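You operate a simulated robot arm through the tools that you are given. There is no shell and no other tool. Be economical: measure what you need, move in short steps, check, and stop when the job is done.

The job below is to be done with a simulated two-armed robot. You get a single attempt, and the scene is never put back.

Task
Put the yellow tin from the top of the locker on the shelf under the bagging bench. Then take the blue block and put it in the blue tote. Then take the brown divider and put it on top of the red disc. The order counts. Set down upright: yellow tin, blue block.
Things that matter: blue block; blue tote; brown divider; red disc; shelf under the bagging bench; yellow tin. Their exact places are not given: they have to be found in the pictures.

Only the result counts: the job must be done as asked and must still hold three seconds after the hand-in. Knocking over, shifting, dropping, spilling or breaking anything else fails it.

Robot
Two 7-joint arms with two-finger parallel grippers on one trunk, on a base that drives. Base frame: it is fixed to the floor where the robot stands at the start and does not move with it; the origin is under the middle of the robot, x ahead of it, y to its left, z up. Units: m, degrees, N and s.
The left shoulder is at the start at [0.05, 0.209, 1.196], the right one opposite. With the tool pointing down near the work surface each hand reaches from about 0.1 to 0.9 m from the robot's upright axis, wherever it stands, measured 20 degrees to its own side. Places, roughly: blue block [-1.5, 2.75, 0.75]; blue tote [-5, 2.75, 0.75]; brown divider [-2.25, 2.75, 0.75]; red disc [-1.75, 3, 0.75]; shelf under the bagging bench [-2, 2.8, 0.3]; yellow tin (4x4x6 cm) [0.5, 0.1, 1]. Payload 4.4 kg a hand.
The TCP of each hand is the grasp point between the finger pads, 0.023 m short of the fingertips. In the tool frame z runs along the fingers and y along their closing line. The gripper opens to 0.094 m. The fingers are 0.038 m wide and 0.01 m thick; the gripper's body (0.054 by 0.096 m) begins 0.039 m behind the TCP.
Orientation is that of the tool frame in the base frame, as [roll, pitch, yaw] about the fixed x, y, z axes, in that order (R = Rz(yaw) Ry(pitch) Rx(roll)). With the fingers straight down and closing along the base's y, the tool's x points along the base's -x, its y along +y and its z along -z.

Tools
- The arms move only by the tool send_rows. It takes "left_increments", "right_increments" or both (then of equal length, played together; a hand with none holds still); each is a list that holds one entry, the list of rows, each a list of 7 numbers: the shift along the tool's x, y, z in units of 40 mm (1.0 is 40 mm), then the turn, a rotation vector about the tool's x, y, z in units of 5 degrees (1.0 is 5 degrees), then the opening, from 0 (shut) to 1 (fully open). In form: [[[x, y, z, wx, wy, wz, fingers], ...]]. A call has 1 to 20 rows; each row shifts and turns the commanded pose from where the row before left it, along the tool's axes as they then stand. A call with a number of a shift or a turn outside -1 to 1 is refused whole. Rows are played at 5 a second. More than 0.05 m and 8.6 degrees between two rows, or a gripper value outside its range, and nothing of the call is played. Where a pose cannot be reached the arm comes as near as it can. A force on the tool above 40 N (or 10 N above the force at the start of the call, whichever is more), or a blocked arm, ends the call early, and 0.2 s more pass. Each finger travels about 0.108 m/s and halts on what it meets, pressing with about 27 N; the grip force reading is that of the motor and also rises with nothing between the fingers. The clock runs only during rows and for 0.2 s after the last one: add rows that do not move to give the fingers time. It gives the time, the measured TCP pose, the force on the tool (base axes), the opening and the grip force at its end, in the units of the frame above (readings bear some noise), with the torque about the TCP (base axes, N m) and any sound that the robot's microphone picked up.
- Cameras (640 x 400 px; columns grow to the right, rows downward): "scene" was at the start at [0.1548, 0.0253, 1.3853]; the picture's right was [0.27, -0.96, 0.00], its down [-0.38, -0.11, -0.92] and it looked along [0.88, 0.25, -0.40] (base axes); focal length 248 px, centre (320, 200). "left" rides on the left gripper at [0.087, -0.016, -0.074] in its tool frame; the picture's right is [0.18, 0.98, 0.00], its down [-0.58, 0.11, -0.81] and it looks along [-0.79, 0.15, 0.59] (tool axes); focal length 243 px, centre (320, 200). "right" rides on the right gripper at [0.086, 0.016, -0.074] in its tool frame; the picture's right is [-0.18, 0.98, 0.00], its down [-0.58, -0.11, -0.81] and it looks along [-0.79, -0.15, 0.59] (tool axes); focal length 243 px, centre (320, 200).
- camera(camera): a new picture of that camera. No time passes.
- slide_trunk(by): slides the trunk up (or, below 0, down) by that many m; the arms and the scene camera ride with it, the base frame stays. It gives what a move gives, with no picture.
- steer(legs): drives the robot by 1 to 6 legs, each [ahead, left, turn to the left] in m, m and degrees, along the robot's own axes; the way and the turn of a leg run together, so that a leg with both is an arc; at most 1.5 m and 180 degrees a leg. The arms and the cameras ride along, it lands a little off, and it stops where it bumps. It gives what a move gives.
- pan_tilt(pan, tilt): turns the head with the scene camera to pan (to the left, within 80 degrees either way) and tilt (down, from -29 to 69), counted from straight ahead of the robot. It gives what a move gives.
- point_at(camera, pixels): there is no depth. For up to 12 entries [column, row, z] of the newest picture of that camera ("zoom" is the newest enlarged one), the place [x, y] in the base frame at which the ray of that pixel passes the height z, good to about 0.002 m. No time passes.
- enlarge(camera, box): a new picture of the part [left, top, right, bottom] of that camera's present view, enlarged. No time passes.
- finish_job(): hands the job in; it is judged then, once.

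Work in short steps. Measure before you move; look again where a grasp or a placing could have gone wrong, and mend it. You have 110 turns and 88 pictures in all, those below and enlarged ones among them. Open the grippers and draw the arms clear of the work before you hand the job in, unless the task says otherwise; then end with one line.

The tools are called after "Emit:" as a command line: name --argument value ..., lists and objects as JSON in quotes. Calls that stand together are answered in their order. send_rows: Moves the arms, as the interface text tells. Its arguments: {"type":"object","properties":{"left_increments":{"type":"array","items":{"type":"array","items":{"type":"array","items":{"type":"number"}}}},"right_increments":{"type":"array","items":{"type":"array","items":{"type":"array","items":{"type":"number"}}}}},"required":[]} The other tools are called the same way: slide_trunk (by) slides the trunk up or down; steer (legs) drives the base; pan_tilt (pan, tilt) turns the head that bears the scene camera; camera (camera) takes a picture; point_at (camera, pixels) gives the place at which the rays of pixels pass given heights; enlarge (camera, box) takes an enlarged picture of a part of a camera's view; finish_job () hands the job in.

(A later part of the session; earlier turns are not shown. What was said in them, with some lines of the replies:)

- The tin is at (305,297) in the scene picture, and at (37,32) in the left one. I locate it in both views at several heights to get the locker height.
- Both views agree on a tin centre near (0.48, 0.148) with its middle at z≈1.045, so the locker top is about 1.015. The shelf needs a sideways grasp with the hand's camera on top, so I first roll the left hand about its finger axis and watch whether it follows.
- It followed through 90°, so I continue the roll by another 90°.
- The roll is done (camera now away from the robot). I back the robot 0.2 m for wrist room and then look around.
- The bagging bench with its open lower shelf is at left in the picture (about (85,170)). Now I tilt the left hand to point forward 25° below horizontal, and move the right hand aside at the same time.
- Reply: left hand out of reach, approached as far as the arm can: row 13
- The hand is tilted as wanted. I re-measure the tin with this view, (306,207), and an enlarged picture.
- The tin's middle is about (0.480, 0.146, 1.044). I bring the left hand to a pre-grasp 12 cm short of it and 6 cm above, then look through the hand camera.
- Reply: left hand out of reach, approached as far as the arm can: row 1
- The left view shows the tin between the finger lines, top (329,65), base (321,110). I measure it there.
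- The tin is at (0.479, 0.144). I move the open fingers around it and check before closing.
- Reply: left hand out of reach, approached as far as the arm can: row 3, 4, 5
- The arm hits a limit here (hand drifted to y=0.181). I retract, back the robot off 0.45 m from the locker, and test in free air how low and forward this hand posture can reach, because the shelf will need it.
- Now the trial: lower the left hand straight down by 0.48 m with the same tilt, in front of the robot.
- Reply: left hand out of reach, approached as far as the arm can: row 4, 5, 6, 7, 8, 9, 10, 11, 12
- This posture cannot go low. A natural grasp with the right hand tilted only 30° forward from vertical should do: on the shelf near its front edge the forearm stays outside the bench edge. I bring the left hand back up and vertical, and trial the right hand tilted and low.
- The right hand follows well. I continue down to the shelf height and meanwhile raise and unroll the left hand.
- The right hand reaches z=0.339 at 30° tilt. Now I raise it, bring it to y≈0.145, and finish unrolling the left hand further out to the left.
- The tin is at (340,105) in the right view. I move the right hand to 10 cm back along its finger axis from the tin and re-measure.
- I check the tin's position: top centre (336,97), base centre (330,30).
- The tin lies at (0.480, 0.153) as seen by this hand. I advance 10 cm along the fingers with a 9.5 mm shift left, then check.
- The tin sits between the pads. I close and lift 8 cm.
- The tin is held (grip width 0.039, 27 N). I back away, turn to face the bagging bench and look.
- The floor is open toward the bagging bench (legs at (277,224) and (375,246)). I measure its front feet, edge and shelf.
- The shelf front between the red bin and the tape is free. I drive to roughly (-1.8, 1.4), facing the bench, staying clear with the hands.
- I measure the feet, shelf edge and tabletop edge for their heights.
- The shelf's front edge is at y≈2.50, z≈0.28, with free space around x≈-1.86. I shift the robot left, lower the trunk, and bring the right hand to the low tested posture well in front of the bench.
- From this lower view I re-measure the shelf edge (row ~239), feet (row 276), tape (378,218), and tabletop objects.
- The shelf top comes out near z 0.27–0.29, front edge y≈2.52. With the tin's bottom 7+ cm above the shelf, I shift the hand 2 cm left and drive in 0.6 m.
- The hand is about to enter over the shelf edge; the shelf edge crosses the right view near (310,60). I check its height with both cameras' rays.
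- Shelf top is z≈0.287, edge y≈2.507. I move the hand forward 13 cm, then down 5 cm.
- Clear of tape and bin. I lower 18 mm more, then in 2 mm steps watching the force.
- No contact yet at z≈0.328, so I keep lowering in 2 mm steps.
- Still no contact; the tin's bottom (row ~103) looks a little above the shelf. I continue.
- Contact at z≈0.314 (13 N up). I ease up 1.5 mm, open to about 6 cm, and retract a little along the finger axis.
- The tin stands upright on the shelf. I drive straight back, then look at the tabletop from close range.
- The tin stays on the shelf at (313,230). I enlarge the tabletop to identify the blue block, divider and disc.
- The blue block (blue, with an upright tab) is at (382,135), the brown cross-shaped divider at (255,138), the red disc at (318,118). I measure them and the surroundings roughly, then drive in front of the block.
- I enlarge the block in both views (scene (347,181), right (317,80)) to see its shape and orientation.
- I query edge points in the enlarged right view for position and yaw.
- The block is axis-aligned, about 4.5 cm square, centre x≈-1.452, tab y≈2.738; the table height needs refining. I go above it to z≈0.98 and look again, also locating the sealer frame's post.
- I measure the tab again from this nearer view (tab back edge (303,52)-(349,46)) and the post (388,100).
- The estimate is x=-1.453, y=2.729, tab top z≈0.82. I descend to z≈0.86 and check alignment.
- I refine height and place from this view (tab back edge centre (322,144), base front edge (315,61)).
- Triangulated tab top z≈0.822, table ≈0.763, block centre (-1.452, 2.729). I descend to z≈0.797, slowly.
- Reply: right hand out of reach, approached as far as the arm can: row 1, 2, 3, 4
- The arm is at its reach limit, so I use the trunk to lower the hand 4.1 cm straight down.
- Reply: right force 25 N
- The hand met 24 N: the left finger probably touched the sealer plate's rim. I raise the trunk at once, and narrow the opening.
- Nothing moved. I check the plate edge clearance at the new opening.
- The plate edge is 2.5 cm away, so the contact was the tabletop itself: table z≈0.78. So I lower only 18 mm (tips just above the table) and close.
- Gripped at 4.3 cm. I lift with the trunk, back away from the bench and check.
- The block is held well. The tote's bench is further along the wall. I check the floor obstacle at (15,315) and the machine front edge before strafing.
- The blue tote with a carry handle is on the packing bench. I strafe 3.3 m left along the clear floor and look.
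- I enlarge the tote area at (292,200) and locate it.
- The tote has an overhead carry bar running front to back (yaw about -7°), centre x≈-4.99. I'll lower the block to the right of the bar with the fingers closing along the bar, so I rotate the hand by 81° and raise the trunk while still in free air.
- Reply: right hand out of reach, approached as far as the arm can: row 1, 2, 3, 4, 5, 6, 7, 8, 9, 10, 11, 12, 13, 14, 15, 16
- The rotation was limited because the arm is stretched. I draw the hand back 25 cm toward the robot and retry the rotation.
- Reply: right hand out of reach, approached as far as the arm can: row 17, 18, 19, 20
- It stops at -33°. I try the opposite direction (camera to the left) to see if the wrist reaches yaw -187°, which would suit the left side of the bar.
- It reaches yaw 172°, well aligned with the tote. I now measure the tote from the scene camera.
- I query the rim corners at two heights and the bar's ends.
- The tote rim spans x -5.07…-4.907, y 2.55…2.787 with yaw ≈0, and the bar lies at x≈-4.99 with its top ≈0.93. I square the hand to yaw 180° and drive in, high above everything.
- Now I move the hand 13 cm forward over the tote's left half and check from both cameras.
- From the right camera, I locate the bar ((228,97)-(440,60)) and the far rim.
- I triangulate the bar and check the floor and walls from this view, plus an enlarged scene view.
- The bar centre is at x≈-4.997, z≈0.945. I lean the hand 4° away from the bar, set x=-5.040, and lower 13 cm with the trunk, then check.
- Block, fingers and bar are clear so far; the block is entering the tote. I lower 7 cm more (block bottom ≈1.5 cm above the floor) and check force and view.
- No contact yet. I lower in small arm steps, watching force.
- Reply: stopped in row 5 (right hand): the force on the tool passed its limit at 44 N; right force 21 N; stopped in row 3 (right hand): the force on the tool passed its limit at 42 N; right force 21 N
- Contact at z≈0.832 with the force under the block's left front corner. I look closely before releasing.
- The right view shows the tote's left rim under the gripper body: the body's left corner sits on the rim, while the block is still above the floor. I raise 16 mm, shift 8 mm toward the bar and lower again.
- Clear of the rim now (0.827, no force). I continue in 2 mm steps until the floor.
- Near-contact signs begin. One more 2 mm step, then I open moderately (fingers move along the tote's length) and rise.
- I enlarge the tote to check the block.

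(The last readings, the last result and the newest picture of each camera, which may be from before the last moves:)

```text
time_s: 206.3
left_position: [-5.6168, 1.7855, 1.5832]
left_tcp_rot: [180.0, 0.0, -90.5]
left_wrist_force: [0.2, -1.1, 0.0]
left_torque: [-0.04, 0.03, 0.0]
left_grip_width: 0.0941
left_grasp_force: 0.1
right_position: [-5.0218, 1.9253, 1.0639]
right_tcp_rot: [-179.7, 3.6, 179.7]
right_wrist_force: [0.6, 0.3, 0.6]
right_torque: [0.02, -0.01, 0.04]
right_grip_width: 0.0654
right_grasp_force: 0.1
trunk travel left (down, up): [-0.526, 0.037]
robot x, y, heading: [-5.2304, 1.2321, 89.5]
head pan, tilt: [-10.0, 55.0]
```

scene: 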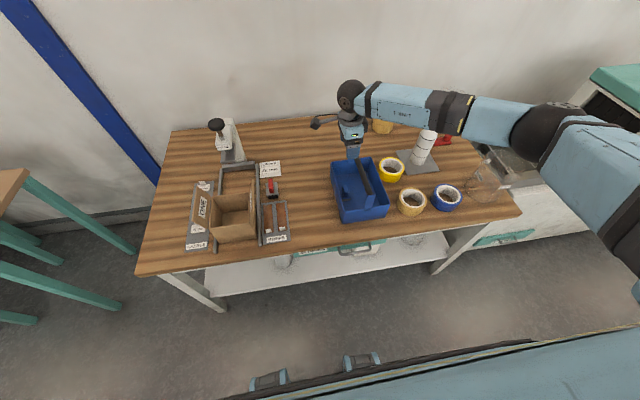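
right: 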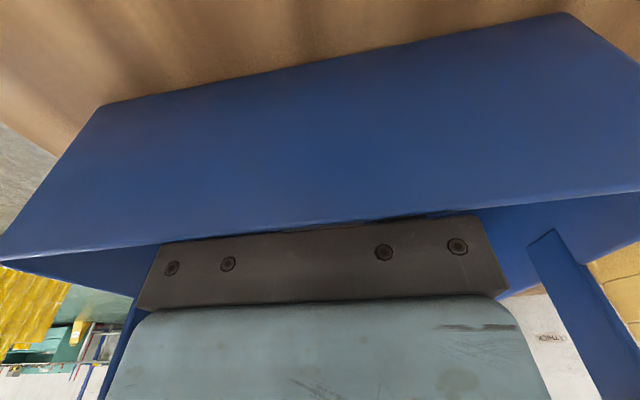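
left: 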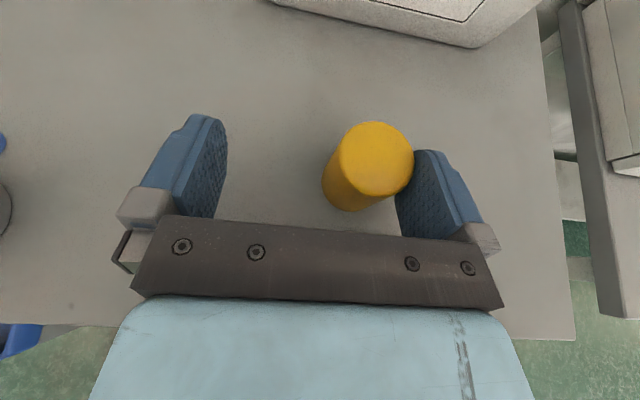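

The block stands upright in the tote. I restore the hand orientation and strafe back right to the bagging bench.

Emit:
send_rows --right_increments '[[[0, 0, 0, 0, 0.73, 0, 1], [0, 0, -0.5, 0, 0, -1, 1], [0, 0, -0.5, 0, 0, -1, 1], [0, 0, -0.5, 0, 0, -1, 1], [0, 0, -0.5, 0, 0, -1, 1], [0, 0, 0, 0, 0, -1, 1], [0, 0, 0, 0, 0, -1, 1], [0, 0, 0, 0, 0, -1, 1], [0, 0, 0, 0, 0, -1, 1], [0, 0, 0, 0, 0, -1, 1], [0, 0, 0, 0, 0, -1, 1], [0, 0, 0, 0, 0, -1, 1], [0, 0, 0, 0, 0, -1, 1], [0, 0, 0, 0, 0, -1, 1], [0, 0, 0, 0, 0, -1, 1], [0, 0, 0, 0, 0, -1, 1], [0, 0, 0, 0, 0, -1, 1], [0, 0, 0, 0, 0, -1, 1], [0, 0, 0, 0, 0, -1, 1]]]'

Emit:
steer --legs '[[0, -1.5, 0], [0, -1.5, 0]]'

```text
time_s: 210.3
left_position: [-5.6176, 1.7858, 1.5841]
left_tcp_rot: [180.0, 0.2, -90.6]
left_wrist_force: [0.4, 0.1, 0.3]
left_torque: [-0.02, 0.02, 0.01]
left_grip_width: 0.094
left_grasp_force: 0.0
right_position: [-5.0235, 1.9266, 1.1443]
right_tcp_rot: [-179.9, -0.2, -90.2]
right_wrist_force: [-0.4, -0.5, -0.4]
right_torque: [-0.01, 0.01, -0.02]
right_grip_width: 0.0939
right_grasp_force: 0.1
trunk travel left (down, up): [-0.526, 0.037]
robot x, y, heading: [-5.231, 1.2321, 89.5]
head pan, tilt: [-10.0, 55.0]
```

```text
time_s: 236.5
left_position: [-2.6172, 1.7392, 1.5837]
left_tcp_rot: [180.0, 0.1, -91.1]
left_wrist_force: [0.3, 1.3, 0.1]
left_torque: [0.01, -0.02, 0.03]
left_grip_width: 0.0939
left_grasp_force: 0.1
right_position: [-2.0221, 1.8759, 1.1444]
right_tcp_rot: [180.0, -0.3, -90.7]
right_wrist_force: [1.0, -0.4, 0.0]
right_torque: [0.0, -0.01, -0.01]
right_grip_width: 0.0938
right_grasp_force: 0.0
trunk travel left (down, up): [-0.526, 0.037]
robot x, y, heading: [-2.2383, 1.1936, 89.3]
head pan, tilt: [-10.0, 55.0]
```

I approach the bench (hands stay above 1.1 m) and look down at the divider and the disc.

Emit:
steer --legs '[[0.7, -0.0, 0.8]]'

Emit:
pan_tilt --pan -8 --tilt 48

Emit:
camera --camera "scene"

Emit:
camera --camera "right"

```text
time_s: 240.3
left_position: [-2.6213, 2.4267, 1.5854]
left_tcp_rot: [-179.9, 0.1, -89.9]
left_wrist_force: [-0.1, -0.8, -0.1]
left_torque: [0.05, 0.01, 0.02]
left_grip_width: 0.094
left_grasp_force: 0.1
right_position: [-2.0296, 2.5742, 1.1456]
right_tcp_rot: [-180.0, -0.2, -89.8]
right_wrist_force: [0.5, 0.3, -0.5]
right_torque: [0.0, 0.02, -0.02]
right_grip_width: 0.0938
right_grasp_force: 0.1
trunk travel left (down, up): [-0.526, 0.037]
robot x, y, heading: [-2.2282, 1.882, 90.0]
head pan, tilt: [-10.0, 55.0]
```

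```text
time_s: 241.0
left_position: [-2.6215, 2.4283, 1.5828]
left_tcp_rot: [-179.9, 0.0, -89.9]
left_wrist_force: [-0.6, 0.0, 0.7]
left_torque: [-0.02, 0.03, -0.01]
left_grip_width: 0.0941
left_grasp_force: 0.0
right_position: [-2.0291, 2.5745, 1.1441]
right_tcp_rot: [179.9, -0.2, -89.7]
right_wrist_force: [-0.7, -0.3, -0.6]
right_torque: [0.01, -0.02, 0.01]
right_grip_width: 0.0942
right_grasp_force: 0.2
trunk travel left (down, up): [-0.526, 0.037]
robot x, y, heading: [-2.2294, 1.8809, 90.1]
head pan, tilt: [-8.0, 48.0]
```

```text
15 pictures are left
```

scene: 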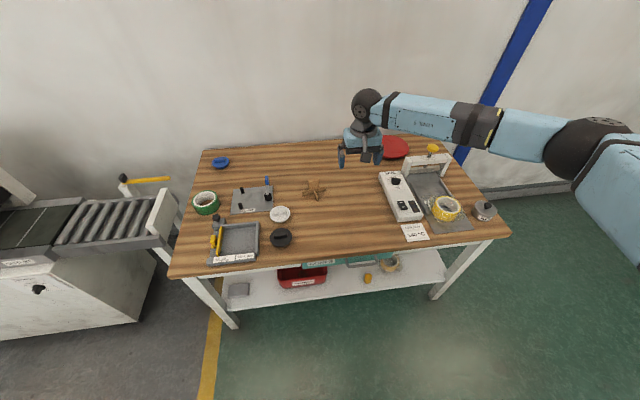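

```text
14 pictures are left
```

right: 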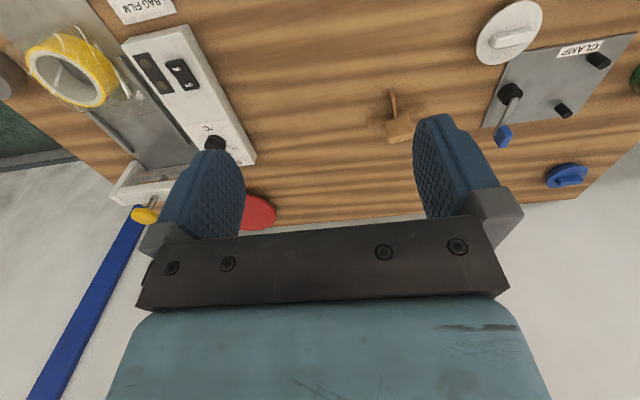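

I enlarge the divider and disc area and locate both.

Emit:
enlarge --camera "scene" --box '[290, 130, 418, 210]'

Emit:
point_at --camera "scene" --pixels '[[313, 191, 0.785], [313, 183, 0.83], [394, 146, 0.79], [375, 148, 0.79], [409, 148, 0.79], [395, 158, 0.79], [393, 136, 0.79]]'

Emit:
point_at --camera "right" --pixels '[[395, 120, 0.785], [405, 126, 0.83], [258, 212, 0.79], [276, 213, 0.79], [250, 230, 0.79]]'

```text
5.00 times, centred on (354, 170) of scene
```

zoom: 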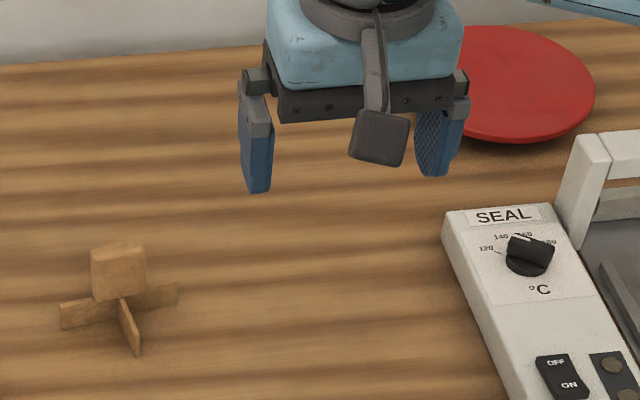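

```text
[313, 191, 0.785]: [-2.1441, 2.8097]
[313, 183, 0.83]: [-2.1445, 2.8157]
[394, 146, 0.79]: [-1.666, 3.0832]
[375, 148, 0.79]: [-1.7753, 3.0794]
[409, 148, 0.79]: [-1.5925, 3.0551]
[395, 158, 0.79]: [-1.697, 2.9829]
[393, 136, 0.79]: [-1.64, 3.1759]
```

```text
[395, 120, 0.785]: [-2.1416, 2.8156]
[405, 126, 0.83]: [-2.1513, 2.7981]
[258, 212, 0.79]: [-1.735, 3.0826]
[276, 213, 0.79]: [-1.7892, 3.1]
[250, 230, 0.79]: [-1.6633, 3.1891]
```

Divider at ≈(-2.144, 2.811), disc centre ≈(-1.69, 3.08), radius ≈0.1. I enlarge the divider in the right view for its orientation.

Emit:
enlarge --camera "right" --box '[352, 75, 448, 155]'

```text
5.00 times, centred on (400, 115) of right
```

zoom: 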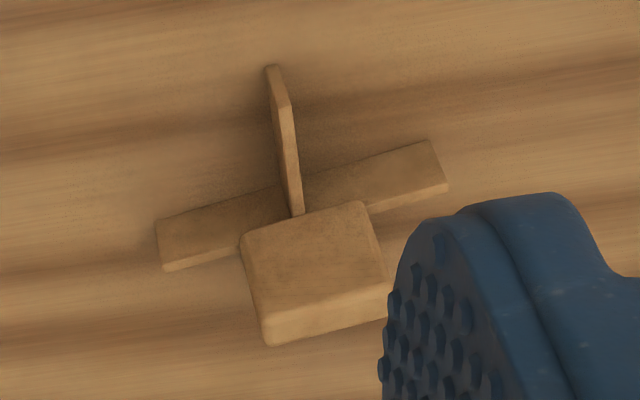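

I query the strip's bottom edge and the tab's top corners.

Emit:
point_at --camera "zoom" --pixels '[[157, 220, 0.78], [430, 140, 0.78], [163, 262, 0.8], [447, 185, 0.8], [270, 70, 0.78], [265, 325, 0.83], [387, 287, 0.83], [268, 345, 0.83], [265, 325, 0.85], [387, 287, 0.85], [242, 238, 0.8], [362, 203, 0.8]]'

Emit:
point_at --camera "scene" --pixels '[[308.2, 179.5, 0.83], [319, 178.5, 0.83], [308.2, 179.5, 0.85], [319, 178.5, 0.85], [302, 194.5, 0.78], [325.5, 188, 0.8], [317.5, 201, 0.78]]'

```text
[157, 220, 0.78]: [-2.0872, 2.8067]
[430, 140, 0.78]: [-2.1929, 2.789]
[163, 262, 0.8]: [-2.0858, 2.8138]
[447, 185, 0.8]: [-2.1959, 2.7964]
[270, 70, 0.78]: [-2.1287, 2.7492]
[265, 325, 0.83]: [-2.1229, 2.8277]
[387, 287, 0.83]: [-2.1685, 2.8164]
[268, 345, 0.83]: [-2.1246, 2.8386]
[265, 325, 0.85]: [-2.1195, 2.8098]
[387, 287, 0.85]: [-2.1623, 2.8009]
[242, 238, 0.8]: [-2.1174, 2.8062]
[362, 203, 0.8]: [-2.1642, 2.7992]
```

```text
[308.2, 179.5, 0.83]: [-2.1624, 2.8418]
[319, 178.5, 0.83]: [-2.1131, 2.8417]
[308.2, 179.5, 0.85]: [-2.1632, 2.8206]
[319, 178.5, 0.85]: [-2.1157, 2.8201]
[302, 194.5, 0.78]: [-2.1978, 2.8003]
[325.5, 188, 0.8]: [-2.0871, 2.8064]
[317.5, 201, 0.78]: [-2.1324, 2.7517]
```

The divider's tab: centre ≈(-2.142, 2.806), 4.7 cm wide, yaw ≈9.6°, top z≈0.852. I rotate the hand 9.5° to match, raise it 10 cm relative to the shoulder, drive to the spot, and lower the trunk part of the way.

Emit:
send_rows --right_increments '[[[0, 0, -0.83, 0, 0, -0.95, 1], [0, 0, -0.83, 0, 0, -0.95, 1], [0, 0, -0.83, 0, 0, 0, 1], [0, 0, 0, 0, 0, 0, 1]]]'

Emit:
steer --legs '[[0, 0.113, 0], [0.13, 0, 0]]'

Emit:
slide_trunk --by -0.22

```text
time_s: 242.0
left_position: [-2.6206, 2.4271, 1.584]
left_tcp_rot: [-179.9, 0.1, -89.9]
left_wrist_force: [-0.8, -0.6, -0.8]
left_torque: [0.01, 0.0, -0.01]
left_grip_width: 0.0941
left_grasp_force: 0.1
right_position: [-2.0285, 2.5751, 1.2441]
right_tcp_rot: [179.8, -0.2, -80.2]
right_wrist_force: [-0.3, 0.6, 0.3]
right_torque: [0.01, 0.0, -0.01]
right_grip_width: 0.0938
right_grasp_force: 0.1
trunk travel left (down, up): [-0.526, 0.037]
robot x, y, heading: [-2.232, 1.8832, 90.2]
head pan, tilt: [-8.0, 48.0]
```

```text
time_s: 244.6
left_position: [-2.7359, 2.5522, 1.5845]
left_tcp_rot: [-180.0, 0.2, -89.9]
left_wrist_force: [-0.4, -0.2, 0.7]
left_torque: [0.0, 0.01, 0.01]
left_grip_width: 0.0941
left_grasp_force: 0.0
right_position: [-2.1434, 2.6988, 1.2462]
right_tcp_rot: [180.0, 0.0, -80.2]
right_wrist_force: [-0.2, 0.6, 0.5]
right_torque: [0.05, 0.01, -0.01]
right_grip_width: 0.0939
right_grasp_force: 0.1
trunk travel left (down, up): [-0.526, 0.037]
robot x, y, heading: [-2.3445, 2.0095, 90.2]
head pan, tilt: [-8.0, 48.0]
```

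```text
time_s: 246.9
left_position: [-2.7364, 2.5556, 1.3638]
left_tcp_rot: [180.0, 0.2, -89.9]
left_wrist_force: [-0.2, -0.5, -0.2]
left_torque: [0.02, -0.03, 0.03]
left_grip_width: 0.0942
left_grasp_force: 0.1
right_position: [-2.1433, 2.7005, 1.0245]
right_tcp_rot: [179.9, -0.1, -80.3]
right_wrist_force: [-0.4, -0.7, -0.4]
right_torque: [0.02, 0.0, -0.06]
right_grip_width: 0.0939
right_grasp_force: 0.0
trunk travel left (down, up): [-0.306, 0.257]
robot x, y, heading: [-2.3438, 2.0056, 89.9]
head pan, tilt: [-8.0, 48.0]
```

I move over the divider and lower to z≈0.925 for a check picture.

Emit:
send_rows --right_increments '[[[-0.87, -0.148, 0, 0, 0, 0, 1], [-0.87, -0.148, 0, 0, 0, 0, 1], [-0.87, -0.148, 0, 0, 0, 0, 1], [0, 0, 0, 0, 0, 0, 1]]]'

Emit:
slide_trunk --by -0.1

Emit:
camera --camera "right"

```text
time_s: 247.9
left_position: [-2.7352, 2.5544, 1.3641]
left_tcp_rot: [180.0, 0.0, -90.0]
left_wrist_force: [1.0, 0.3, 0.3]
left_torque: [0.03, 0.01, 0.01]
left_grip_width: 0.094
left_grasp_force: 0.0
right_position: [-2.1439, 2.8062, 1.0223]
right_tcp_rot: [179.8, -0.2, -80.4]
right_wrist_force: [0.3, -0.4, -0.2]
right_torque: [0.02, 0.04, 0.02]
right_grip_width: 0.0937
right_grasp_force: 0.0
trunk travel left (down, up): [-0.306, 0.257]
robot x, y, heading: [-2.3496, 2.0085, 89.6]
head pan, tilt: [-8.0, 48.0]
```

```text
time_s: 249.2
left_position: [-2.7349, 2.5549, 1.2633]
left_tcp_rot: [180.0, 0.1, -90.0]
left_wrist_force: [0.1, 0.6, 0.2]
left_torque: [0.01, -0.02, -0.01]
left_grip_width: 0.0942
left_grasp_force: 0.1
right_position: [-2.1457, 2.8065, 0.9235]
right_tcp_rot: [179.9, -0.2, -80.4]
right_wrist_force: [-0.4, 0.1, 0.7]
right_torque: [0.03, -0.01, 0.01]
right_grip_width: 0.094
right_grasp_force: 0.1
trunk travel left (down, up): [-0.206, 0.357]
robot x, y, heading: [-2.3475, 2.0059, 89.8]
head pan, tilt: [-8.0, 48.0]
```

```text
11 pictures are left
```

right: 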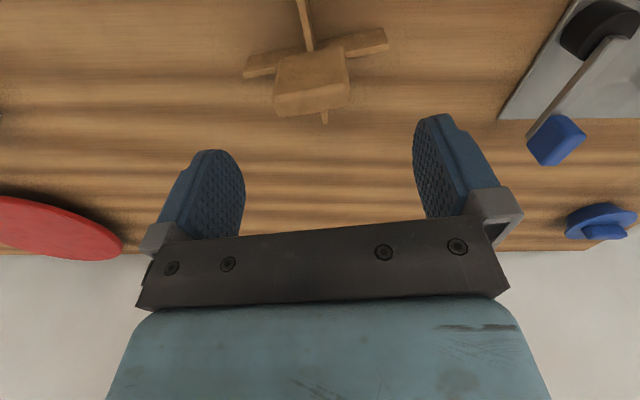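

I measure the tab in this nearer view and the clamp lever at (535,130).

Emit:
point_at --camera "right" --pixels '[[276, 98, 0.83], [349, 79, 0.83], [276, 98, 0.85], [349, 79, 0.85], [279, 116, 0.85], [351, 96, 0.85], [530, 135, 0.84], [245, 68, 0.78], [383, 28, 0.78]]'

```text
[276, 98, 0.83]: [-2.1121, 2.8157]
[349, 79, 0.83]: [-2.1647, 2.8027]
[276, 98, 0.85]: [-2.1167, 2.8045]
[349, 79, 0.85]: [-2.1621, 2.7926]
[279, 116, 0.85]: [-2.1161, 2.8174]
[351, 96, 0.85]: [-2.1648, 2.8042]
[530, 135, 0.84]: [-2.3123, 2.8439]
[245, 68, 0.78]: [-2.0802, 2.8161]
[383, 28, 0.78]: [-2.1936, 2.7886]
```

The tab centre is ≈(-2.140, 2.802), yaw ≈13°. I correct the hand and lower with the trunk to z≈0.838 and check.

Emit:
send_rows --right_increments '[[[0.134, -0.117, 0, 0, 0, -0.68, 1], [0, 0, 0, 0, 0, 0, 1]]]'

Emit:
slide_trunk --by -0.085

Emit:
camera --camera "right"

```text
time_s: 249.8
left_position: [-2.7364, 2.5554, 1.2644]
left_tcp_rot: [180.0, 0.1, -90.1]
left_wrist_force: [0.4, 0.5, 0.6]
left_torque: [0.01, 0.01, 0.0]
left_grip_width: 0.094
left_grasp_force: 0.1
right_position: [-2.139, 2.8014, 0.9218]
right_tcp_rot: [179.9, -0.2, -77.0]
right_wrist_force: [-0.2, 0.2, 0.1]
right_torque: [0.0, 0.0, -0.01]
right_grip_width: 0.0939
right_grasp_force: 0.0
trunk travel left (down, up): [-0.206, 0.357]
robot x, y, heading: [-2.3467, 2.0074, 90.2]
head pan, tilt: [-8.0, 48.0]
```

```text
time_s: 251.0
left_position: [-2.7368, 2.5547, 1.1796]
left_tcp_rot: [179.9, 0.1, -90.0]
left_wrist_force: [-0.5, 0.1, 0.1]
left_torque: [0.02, 0.02, 0.0]
left_grip_width: 0.094
left_grasp_force: 0.1
right_position: [-2.14, 2.8017, 0.8382]
right_tcp_rot: [179.9, -0.2, -76.9]
right_wrist_force: [0.5, -0.3, 0.2]
right_torque: [0.0, -0.02, -0.03]
right_grip_width: 0.0941
right_grasp_force: 0.1
trunk travel left (down, up): [-0.121, 0.442]
robot x, y, heading: [-2.345, 2.01, 90.0]
head pan, tilt: [-8.0, 48.0]
```

```text
10 pictures are left
```

right: 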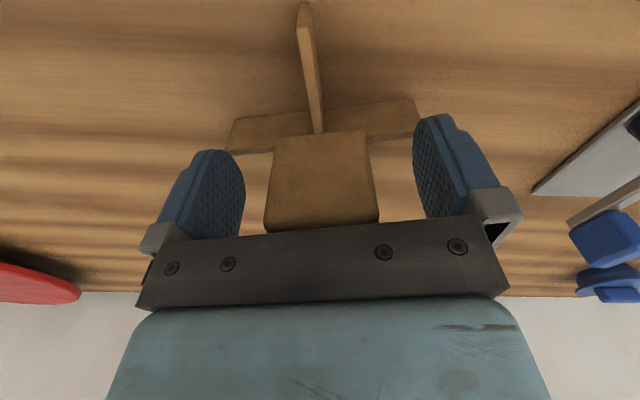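

The tab lies between the fingers. I close, then lift with the trunk.

Emit:
send_rows --right_increments '[[[0, 0, 0, 0, 0, 0, 0.3], [0, 0, 0, 0, 0, 0, 0], [0, 0, 0, 0, 0, 0, 0], [0, 0, 0, 0, 0, 0, 0], [0, 0, 0, 0, 0, 0, 0]]]'

Emit:
slide_trunk --by 0.15

Emit:
camera --camera "right"

```text
time_s: 252.2
left_position: [-2.7345, 2.5545, 1.1789]
left_tcp_rot: [-179.9, 0.1, -90.0]
left_wrist_force: [0.0, 1.1, 0.3]
left_torque: [-0.02, 0.0, -0.01]
left_grip_width: 0.0941
left_grasp_force: 0.0
right_position: [-2.1403, 2.8008, 0.8378]
right_tcp_rot: [180.0, -0.2, -76.9]
right_wrist_force: [0.3, 0.2, 0.1]
right_torque: [0.0, -0.02, 0.04]
right_grip_width: 0.0478
right_grasp_force: 26.8
trunk travel left (down, up): [-0.121, 0.442]
robot x, y, heading: [-2.3498, 2.0059, 89.9]
head pan, tilt: [-8.0, 48.0]
```

```text
time_s: 254.0
left_position: [-2.7359, 2.5545, 1.3285]
left_tcp_rot: [-180.0, 0.1, -90.0]
left_wrist_force: [0.4, -0.1, -0.1]
left_torque: [-0.01, 0.02, -0.02]
left_grip_width: 0.0943
left_grasp_force: 0.2
right_position: [-2.1384, 2.8012, 0.988]
right_tcp_rot: [180.0, -0.2, -76.9]
right_wrist_force: [-0.2, 0.0, -1.0]
right_torque: [-0.02, 0.03, 0.01]
right_grip_width: 0.0476
right_grasp_force: 27.3
trunk travel left (down, up): [-0.271, 0.292]
robot x, y, heading: [-2.3464, 2.0065, 89.7]
head pan, tilt: [-8.0, 48.0]
```

```text
9 pictures are left
```

right: 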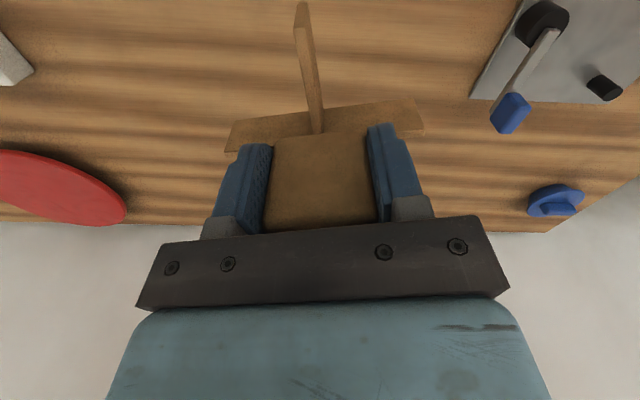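

The divider is held (4.8 cm grip), upright. The disc is too far back to reach from the front with a vertical hand, so I plan to go to the bench's right end. I check the wall line and bench end from the last scene picture and the disc from the right one.

Emit:
point_at --camera "scene" --pixels '[[545, 192, 0.0], [600, 215, 0.0], [509, 236, 0.78], [442, 137, 0.78], [433, 147, 0.94], [447, 160, 0.88], [410, 165, 0.88]]'

Emit:
point_at --camera "right" --pixels '[[126, 212, 0.79], [126, 212, 0.81], [10, 151, 0.79], [70, 224, 0.79], [60, 170, 0.79]]'

Emit:
slide_trunk --by 0.15

Emit:
steer --legs '[[-0.65, 0, 0]]'

Emit:
pan_tilt --pan -55 --tilt 28

Emit:
camera --camera "scene"

```text
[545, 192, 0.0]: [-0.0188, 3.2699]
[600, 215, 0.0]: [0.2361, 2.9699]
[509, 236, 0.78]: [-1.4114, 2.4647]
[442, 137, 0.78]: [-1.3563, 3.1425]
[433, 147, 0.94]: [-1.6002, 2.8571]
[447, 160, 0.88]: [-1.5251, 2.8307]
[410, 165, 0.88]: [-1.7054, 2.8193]
```

```text
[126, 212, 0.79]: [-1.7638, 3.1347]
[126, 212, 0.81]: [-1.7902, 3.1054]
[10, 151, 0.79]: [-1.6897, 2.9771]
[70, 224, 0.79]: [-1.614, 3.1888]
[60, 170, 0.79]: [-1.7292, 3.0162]
```

```text
time_s: 255.7
left_position: [-2.7347, 2.555, 1.4792]
left_tcp_rot: [-180.0, 0.1, -90.0]
left_wrist_force: [-0.3, 0.0, 0.9]
left_torque: [0.03, -0.01, 0.01]
left_grip_width: 0.094
left_grasp_force: 0.0
right_position: [-2.1404, 2.8014, 1.1371]
right_tcp_rot: [179.9, -0.3, -76.9]
right_wrist_force: [0.5, 0.5, 0.0]
right_torque: [0.0, 0.0, 0.03]
right_grip_width: 0.0477
right_grasp_force: 26.4
trunk travel left (down, up): [-0.421, 0.142]
robot x, y, heading: [-2.3439, 2.0067, 90.0]
head pan, tilt: [-8.0, 48.0]
```

```text
time_s: 259.4
left_position: [-2.7349, 1.9016, 1.479]
left_tcp_rot: [180.0, 0.1, -90.2]
left_wrist_force: [0.3, 0.4, 0.4]
left_torque: [0.03, -0.02, -0.03]
left_grip_width: 0.0941
left_grasp_force: 0.0
right_position: [-2.1377, 2.1448, 1.1368]
right_tcp_rot: [179.9, -0.3, -77.2]
right_wrist_force: [0.0, 0.1, 0.2]
right_torque: [-0.04, 0.0, 0.0]
right_grip_width: 0.0474
right_grasp_force: 26.9
trunk travel left (down, up): [-0.421, 0.142]
robot x, y, heading: [-2.348, 1.3509, 89.9]
head pan, tilt: [-8.0, 48.0]
```

```text
time_s: 260.5
left_position: [-2.7354, 1.8995, 1.4779]
left_tcp_rot: [179.9, 0.1, -90.2]
left_wrist_force: [-0.3, -0.1, 0.0]
left_torque: [0.0, -0.03, 0.02]
left_grip_width: 0.0942
left_grasp_force: 0.0
right_position: [-2.1378, 2.1441, 1.1373]
right_tcp_rot: [179.9, -0.1, -77.1]
right_wrist_force: [-0.1, -0.4, -1.1]
right_torque: [0.0, 0.02, 0.0]
right_grip_width: 0.0473
right_grasp_force: 26.7
trunk travel left (down, up): [-0.421, 0.142]
robot x, y, heading: [-2.345, 1.35, 89.9]
head pan, tilt: [-55.0, 28.0]
```

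```text
8 pictures are left
```

scene: 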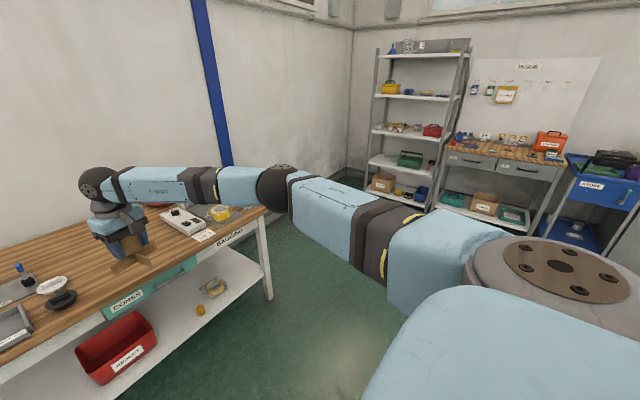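

The floor right of the bench is clear, wall at y≈3.27. I extend the arm slightly, strafe right to x≈-0.75 and turn left to heading ≈170°.

Emit:
send_rows --right_increments '[[[-0.67, -0.155, 0, 0, 0, 0, 0], [-0.67, -0.155, 0, 0, 0, 0, 0], [0, 0, 0, 0, 0, 0, 0]]]'

Emit:
steer --legs '[[0, -1.0, 0], [0, -0.6, 0], [0, 0, 80]]'

```text
time_s: 261.3
left_position: [-2.7345, 1.8994, 1.4799]
left_tcp_rot: [-180.0, 0.0, -90.2]
left_wrist_force: [-0.8, 0.4, -0.1]
left_torque: [-0.01, 0.01, 0.01]
left_grip_width: 0.0939
left_grasp_force: 0.0
right_position: [-2.1354, 2.1981, 1.1384]
right_tcp_rot: [179.8, -0.2, -77.2]
right_wrist_force: [0.3, -0.6, 1.1]
right_torque: [0.0, 0.05, -0.05]
right_grip_width: 0.0474
right_grasp_force: 27.4
trunk travel left (down, up): [-0.421, 0.142]
robot x, y, heading: [-2.3485, 1.3502, 90.0]
head pan, tilt: [-55.0, 28.0]
```

```text
time_s: 279.2
left_position: [-1.3588, 1.0587, 1.4794]
left_tcp_rot: [180.0, 0.1, -10.5]
left_wrist_force: [-0.3, 1.2, -0.4]
left_torque: [-0.01, 0.0, -0.03]
left_grip_width: 0.094
left_grasp_force: 0.1
right_position: [-1.5451, 1.6987, 1.1372]
right_tcp_rot: [180.0, -0.2, 2.4]
right_wrist_force: [-0.2, 0.1, -1.6]
right_torque: [0.0, 0.0, -0.02]
right_grip_width: 0.0473
right_grasp_force: 27.1
trunk travel left (down, up): [-0.421, 0.142]
robot x, y, heading: [-0.7499, 1.3387, 169.4]
head pan, tilt: [-55.0, 28.0]
```

Heading 169.5°, hand offset (-0.795, 0.360). I drive three quarters of the way toward the bench's right end, then look.

Emit:
steer --legs '[[0.286, -0.992, 0]]'

Emit:
pan_tilt --pan 5 --tilt 40

Emit:
camera --camera "scene"

```text
time_s: 288.2
left_position: [-1.4553, 2.0934, 1.4784]
left_tcp_rot: [-180.0, 0.1, -11.2]
left_wrist_force: [0.2, -0.2, -0.1]
left_torque: [0.03, 0.04, 0.01]
left_grip_width: 0.0938
left_grasp_force: 0.0
right_position: [-1.6347, 2.7365, 1.1374]
right_tcp_rot: [179.9, -0.2, 1.8]
right_wrist_force: [-0.4, 0.0, 0.0]
right_torque: [0.0, 0.01, 0.04]
right_grip_width: 0.0474
right_grasp_force: 27.2
trunk travel left (down, up): [-0.421, 0.142]
robot x, y, heading: [-0.8434, 2.3709, 169.0]
head pan, tilt: [-55.0, 28.0]
```

```text
time_s: 289.5
left_position: [-1.4548, 2.0928, 1.4788]
left_tcp_rot: [179.9, 0.0, -11.1]
left_wrist_force: [0.4, 0.4, -0.9]
left_torque: [0.0, -0.02, -0.01]
left_grip_width: 0.0939
left_grasp_force: 0.0
right_position: [-1.6359, 2.737, 1.1378]
right_tcp_rot: [180.0, -0.3, 1.9]
right_wrist_force: [0.3, 0.3, 0.9]
right_torque: [-0.04, -0.03, 0.01]
right_grip_width: 0.0475
right_grasp_force: 27.4
trunk travel left (down, up): [-0.421, 0.142]
robot x, y, heading: [-0.8453, 2.3724, 168.7]
head pan, tilt: [5.0, 40.0]
```

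```text
7 pictures are left
```

scene: 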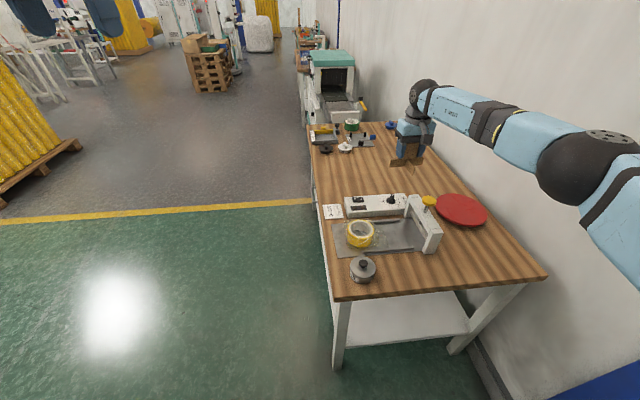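

I measure the disc (edges (434,206), (488,213), (466,227), (457,194)), the bench end and the wall from here.

Emit:
point_at --camera "scene" --pixels '[[434, 206, 0.8], [488, 213, 0.8], [466, 227, 0.8], [457, 194, 0.8], [461, 209, 0.8], [461, 209, 0.78], [336, 300, 0.78], [547, 278, 0.78], [430, 200, 0.95], [430, 198, 0.97]]'

Emit:
enlarge --camera "scene" --box '[376, 130, 504, 260]'

```text
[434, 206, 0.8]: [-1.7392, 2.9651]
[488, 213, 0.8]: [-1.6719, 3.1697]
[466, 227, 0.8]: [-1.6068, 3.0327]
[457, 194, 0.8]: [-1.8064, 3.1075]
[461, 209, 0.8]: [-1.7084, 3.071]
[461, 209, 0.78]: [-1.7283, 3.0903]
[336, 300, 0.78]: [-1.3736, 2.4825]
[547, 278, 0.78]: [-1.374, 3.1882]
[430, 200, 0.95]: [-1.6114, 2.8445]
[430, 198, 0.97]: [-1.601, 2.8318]
```

```text
3.08 times, centred on (440, 195) of scene
```

zoom: 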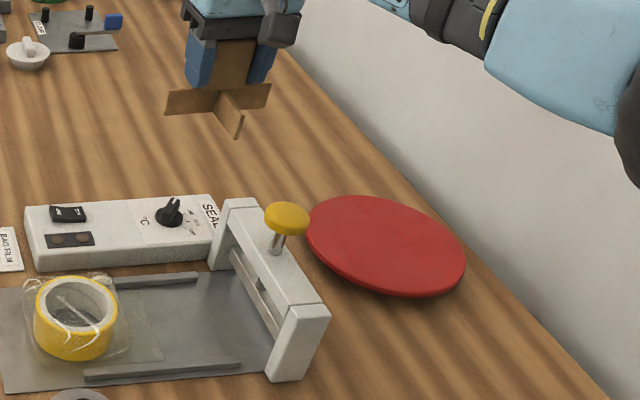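

The disc centre is (-1.706, 3.068) and the bench end is at x=-1.374. I drive the remaining offset (0.126 ahead, 0.31 right) at height, then check the hand pose.

Emit:
steer --legs '[[0.126, -0.31, 0.3]]'

Emit:
slide_trunk --by -0.15

Emit:
camera --camera "right"

```text
time_s: 292.8
left_position: [-1.5204, 2.4174, 1.4788]
left_tcp_rot: [180.0, 0.1, -11.1]
left_wrist_force: [-1.8, 0.0, -0.7]
left_torque: [0.03, 0.02, -0.01]
left_grip_width: 0.0938
left_grasp_force: 0.0
right_position: [-1.7003, 3.0613, 1.1375]
right_tcp_rot: [180.0, -0.2, 1.9]
right_wrist_force: [0.2, 0.8, 0.5]
right_torque: [-0.01, -0.02, 0.0]
right_grip_width: 0.0474
right_grasp_force: 27.4
trunk travel left (down, up): [-0.421, 0.142]
robot x, y, heading: [-0.9091, 2.6965, 169.0]
head pan, tilt: [5.0, 40.0]
```

```text
time_s: 294.5
left_position: [-1.5203, 2.4184, 1.3305]
left_tcp_rot: [-180.0, 0.2, -11.1]
left_wrist_force: [0.1, -0.8, -0.1]
left_torque: [0.04, -0.01, 0.01]
left_grip_width: 0.0939
left_grasp_force: 0.1
right_position: [-1.7011, 3.0609, 0.987]
right_tcp_rot: [179.9, 0.0, 1.9]
right_wrist_force: [0.3, 0.2, 0.2]
right_torque: [-0.01, -0.01, 0.0]
right_grip_width: 0.0473
right_grasp_force: 27.2
trunk travel left (down, up): [-0.271, 0.292]
robot x, y, heading: [-0.9068, 2.6981, 168.9]
head pan, tilt: [5.0, 40.0]
```

```text
5 pictures are left
```

right: 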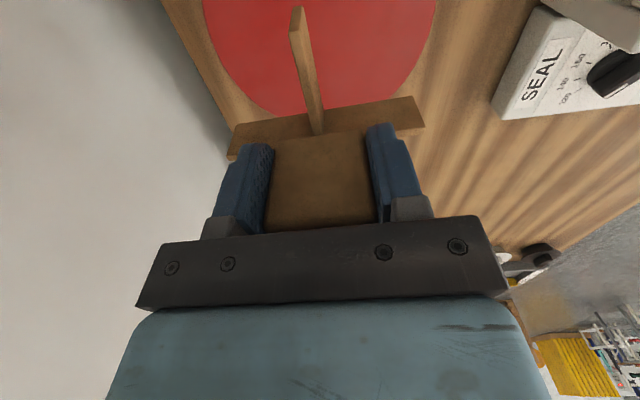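

I check the disc's far edge (320,117) and sides from this view.

Emit:
point_at --camera "right" --pixels '[[300, 116, 0.8], [320, 112, 0.8], [205, 20, 0.8], [435, 15, 0.8], [300, 116, 0.79], [400, 85, 0.8], [225, 72, 0.8]]'

```text
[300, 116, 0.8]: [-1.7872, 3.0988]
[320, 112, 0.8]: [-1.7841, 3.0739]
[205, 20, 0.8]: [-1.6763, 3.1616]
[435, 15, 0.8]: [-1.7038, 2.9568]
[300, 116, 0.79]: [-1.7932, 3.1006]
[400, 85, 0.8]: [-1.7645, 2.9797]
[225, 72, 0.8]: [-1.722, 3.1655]
```

The disc centre is ≈(-1.687, 3.063); I shift the hand 1.2 cm and lower 10 cm, then step down to contact.

Emit:
send_rows --right_increments '[[[0.3, 0, 0, 0, 0, 0, 0], [0, 0, 0, 0, 0, 0, 0]]]'

Emit:
slide_trunk --by -0.1

Emit:
send_rows --right_increments '[[[0, 0, 0.1, 0, 0, 0, 0], [0, 0, 0.1, 0, 0, 0, 0], [0, 0, 0.1, 0, 0, 0, 0], [0, 0, 0, 0, 0, 0, 0]]]'

```text
time_s: 295.1
left_position: [-1.521, 2.417, 1.3288]
left_tcp_rot: [180.0, 0.1, -11.1]
left_wrist_force: [-0.6, 0.3, -1.1]
left_torque: [0.02, 0.03, 0.01]
left_grip_width: 0.0942
left_grasp_force: 0.1
right_position: [-1.6897, 3.0622, 0.987]
right_tcp_rot: [179.9, -0.3, 1.9]
right_wrist_force: [0.6, 0.3, -0.3]
right_torque: [0.0, 0.01, -0.01]
right_grip_width: 0.0471
right_grasp_force: 26.8
trunk travel left (down, up): [-0.271, 0.292]
robot x, y, heading: [-0.9089, 2.6981, 168.9]
head pan, tilt: [5.0, 40.0]
```

```text
time_s: 296.5
left_position: [-1.5185, 2.4189, 1.2297]
left_tcp_rot: [-179.9, 0.1, -11.0]
left_wrist_force: [-1.1, 0.2, 0.3]
left_torque: [0.01, -0.01, 0.01]
left_grip_width: 0.0941
left_grasp_force: 0.0
right_position: [-1.6885, 3.0617, 0.8881]
right_tcp_rot: [180.0, 0.0, 1.9]
right_wrist_force: [0.0, -0.1, -0.9]
right_torque: [0.03, 0.03, 0.01]
right_grip_width: 0.0472
right_grasp_force: 27.1
trunk travel left (down, up): [-0.171, 0.392]
robot x, y, heading: [-0.9094, 2.6982, 168.9]
head pan, tilt: [5.0, 40.0]
```

```text
time_s: 297.5
left_position: [-1.5195, 2.4174, 1.2285]
left_tcp_rot: [-180.0, 0.2, -11.1]
left_wrist_force: [1.2, 0.0, -0.1]
left_torque: [-0.03, 0.02, -0.01]
left_grip_width: 0.094
left_grasp_force: 0.0
right_position: [-1.6892, 3.0629, 0.8758]
right_tcp_rot: [179.9, -0.1, 1.9]
right_wrist_force: [-0.7, 1.0, -1.0]
right_torque: [0.04, 0.0, 0.01]
right_grip_width: 0.0472
right_grasp_force: 26.8
trunk travel left (down, up): [-0.171, 0.392]
robot x, y, heading: [-0.9096, 2.6969, 168.9]
head pan, tilt: [5.0, 40.0]
```

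No contact yet at 0.876; I continue in small steps.

Emit:
send_rows --right_increments '[[[0, 0, 0.075, 0, 0, 0, 0], [0, 0, 0.075, 0, 0, 0, 0], [0, 0, 0.075, 0, 0, 0, 0], [0, 0, 0, 0, 0, 0, 0]]]'

Emit:
send_rows --right_increments '[[[0, 0, 0.05, 0, 0, 0, 0], [0, 0, 0.05, 0, 0, 0, 0], [0, 0, 0, 0, 0, 0, 0]]]'

```text
time_s: 298.5
left_position: [-1.5176, 2.4172, 1.2301]
left_tcp_rot: [-180.0, 0.3, -11.1]
left_wrist_force: [0.4, 0.0, -0.7]
left_torque: [-0.01, -0.02, 0.03]
left_grip_width: 0.0937
left_grasp_force: 0.1
right_position: [-1.6892, 3.061, 0.8703]
right_tcp_rot: [-180.0, 0.2, 1.9]
right_wrist_force: [-5.2, 3.3, 23.0]
right_torque: [0.25, 0.13, -0.01]
right_grip_width: 0.0472
right_grasp_force: 27.3
trunk travel left (down, up): [-0.171, 0.392]
robot x, y, heading: [-0.9075, 2.6984, 168.9]
head pan, tilt: [5.0, 40.0]
```

```text
time_s: 299.3
left_position: [-1.5169, 2.4163, 1.2309]
left_tcp_rot: [-180.0, 0.3, -11.1]
left_wrist_force: [0.4, 0.4, 0.3]
left_torque: [0.02, 0.02, 0.01]
left_grip_width: 0.094
left_grasp_force: 0.1
right_position: [-1.6879, 3.0621, 0.8675]
right_tcp_rot: [-179.9, 0.2, 2.1]
right_wrist_force: [-2.2, 2.0, 30.7]
right_torque: [0.07, -0.02, 0.01]
right_grip_width: 0.0472
right_grasp_force: 27.4
trunk travel left (down, up): [-0.171, 0.392]
robot x, y, heading: [-0.9065, 2.6931, 169.0]
head pan, tilt: [5.0, 40.0]
```

Contact on the disc (30 N). I ease up 4 mm, open moderately, wait, and raise with the trunk.

Emit:
send_rows --right_increments '[[[0, 0, -0.06, 0, 0, 0, 0], [0, 0, -0.05, 0, 0, 0, 0], [0, 0, 0, 0, 0, 0, 0]]]'

Emit:
send_rows --right_increments '[[[0, 0, 0, 0, 0, 0, 0.6], [0, 0, 0, 0, 0, 0, 0.75], [0, 0, 0, 0, 0, 0, 0.75], [0, 0, 0, 0, 0, 0, 0.75]]]'

Emit:
slide_trunk --by 0.25

Emit:
camera --camera "right"

```text
time_s: 300.1
left_position: [-1.5174, 2.4174, 1.2297]
left_tcp_rot: [-180.0, 0.2, -11.1]
left_wrist_force: [0.1, -1.3, 1.0]
left_torque: [-0.02, 0.01, -0.04]
left_grip_width: 0.094
left_grasp_force: 0.1
right_position: [-1.6877, 3.0609, 0.8675]
right_tcp_rot: [180.0, -0.3, 2.0]
right_wrist_force: [1.7, -2.0, 12.3]
right_torque: [-0.16, -0.06, 0.0]
right_grip_width: 0.0474
right_grasp_force: 26.9
trunk travel left (down, up): [-0.171, 0.392]
robot x, y, heading: [-0.9081, 2.6961, 168.8]
head pan, tilt: [5.0, 40.0]
```

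```text
time_s: 301.1
left_position: [-1.5212, 2.4182, 1.2298]
left_tcp_rot: [-180.0, 0.2, -11.1]
left_wrist_force: [0.3, 0.8, -0.2]
left_torque: [-0.01, -0.05, -0.01]
left_grip_width: 0.0939
left_grasp_force: 0.1
right_position: [-1.6895, 3.0619, 0.8669]
right_tcp_rot: [-180.0, -0.2, 1.9]
right_wrist_force: [-0.1, 0.3, 0.0]
right_torque: [-0.01, 0.0, 0.0]
right_grip_width: 0.0703
right_grasp_force: 0.0
trunk travel left (down, up): [-0.171, 0.392]
robot x, y, heading: [-0.9084, 2.6983, 168.9]
head pan, tilt: [5.0, 40.0]
```

```text
time_s: 303.6
left_position: [-1.5202, 2.4166, 1.4779]
left_tcp_rot: [179.9, 0.1, -11.1]
left_wrist_force: [0.9, -0.9, -0.4]
left_torque: [0.01, 0.01, 0.01]
left_grip_width: 0.0941
left_grasp_force: 0.1
right_position: [-1.689, 3.0621, 1.1163]
right_tcp_rot: [-180.0, -0.2, 1.8]
right_wrist_force: [-0.5, 1.0, -0.2]
right_torque: [0.02, -0.01, 0.03]
right_grip_width: 0.0706
right_grasp_force: 0.1
trunk travel left (down, up): [-0.421, 0.142]
robot x, y, heading: [-0.9081, 2.6925, 168.8]
head pan, tilt: [5.0, 40.0]
```

```text
4 pictures are left
```

right: 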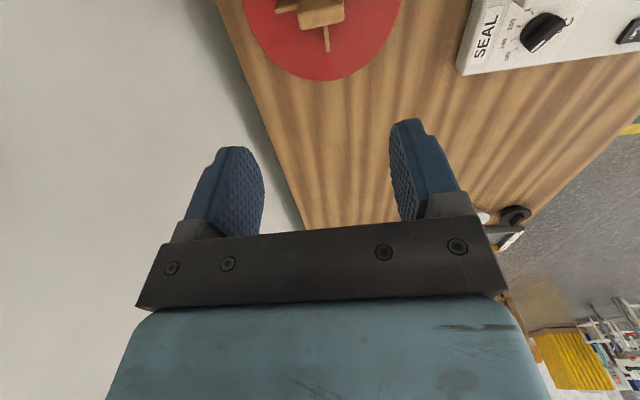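

The divider stands on the disc. I back away the way I came, open the gripper fully, and take a final look.

Emit:
steer --legs '[[-0.25, 0, 0], [0, 0.5, 0]]'

Emit:
send_rows --right_increments '[[[0, 0, 0, 0, 0, 0, 1], [0, 0, 0, 0, 0, 0, 1], [0, 0, 0, 0, 0, 0, 1]]]'

Emit:
enlarge --camera "scene" --box '[300, 90, 556, 250]'

```text
time_s: 309.9
left_position: [-1.3679, 1.8842, 1.4784]
left_tcp_rot: [179.9, 0.1, -11.1]
left_wrist_force: [0.4, -1.1, -0.5]
left_torque: [0.0, 0.01, 0.0]
left_grip_width: 0.0941
left_grasp_force: 0.0
right_position: [-1.5356, 2.5288, 1.1163]
right_tcp_rot: [-180.0, -0.2, 1.9]
right_wrist_force: [0.3, 0.1, 0.2]
right_torque: [-0.02, -0.01, -0.02]
right_grip_width: 0.0704
right_grasp_force: 0.0
trunk travel left (down, up): [-0.421, 0.142]
robot x, y, heading: [-0.7522, 2.1618, 169.2]
head pan, tilt: [5.0, 40.0]
```

```text
time_s: 310.7
left_position: [-1.3676, 1.8839, 1.4793]
left_tcp_rot: [-180.0, 0.0, -11.1]
left_wrist_force: [0.6, -0.5, 0.1]
left_torque: [0.0, -0.02, -0.01]
left_grip_width: 0.0939
left_grasp_force: 0.2
right_position: [-1.536, 2.5284, 1.1171]
right_tcp_rot: [180.0, -0.2, 1.8]
right_wrist_force: [0.5, -0.5, 0.1]
right_torque: [0.01, -0.01, 0.02]
right_grip_width: 0.0941
right_grasp_force: 0.1
trunk travel left (down, up): [-0.421, 0.142]
robot x, y, heading: [-0.7547, 2.1627, 168.9]
head pan, tilt: [5.0, 40.0]
```

```text
2.50 times, centred on (428, 170) of scene
```

zoom: 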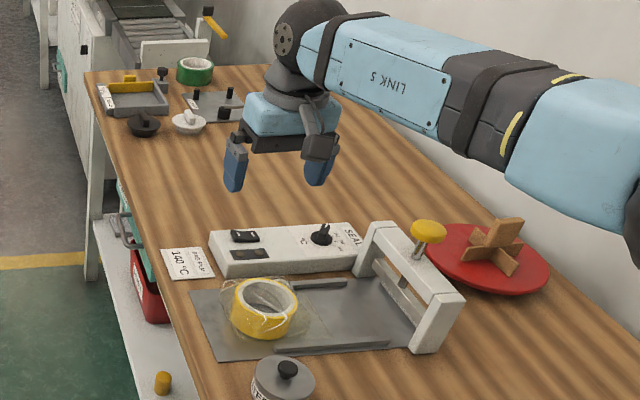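

The divider stands on the disc, the tin is upright on the shelf, and nothing else was disturbed. I draw the arms clear of the bench and hand in.

Emit:
steer --legs '[[0, 0.7, 0]]'

Emit:
finish_job

```text
time_s: 317.2
left_position: [-1.5046, 1.2132, 1.4793]
left_tcp_rot: [180.0, 0.2, -11.6]
left_wrist_force: [0.2, 0.7, -0.9]
left_torque: [-0.03, 0.02, 0.02]
left_grip_width: 0.094
left_grasp_force: 0.0
right_position: [-1.6684, 1.8587, 1.1162]
right_tcp_rot: [-180.0, -0.2, 1.4]
right_wrist_force: [0.2, 0.0, 0.1]
right_torque: [0.01, 0.01, -0.04]
right_grip_width: 0.0942
right_grasp_force: 0.2
trunk travel left (down, up): [-0.421, 0.142]
robot x, y, heading: [-0.8894, 1.4868, 168.4]
head pan, tilt: [5.0, 40.0]
```

```text
The job is handed in.
```

The job is done and handed in: the yellow tin is upright on the shelf under the bagging bench, the blue block is upright in the blue tote, and the brown divider is on the red disc, in that order.
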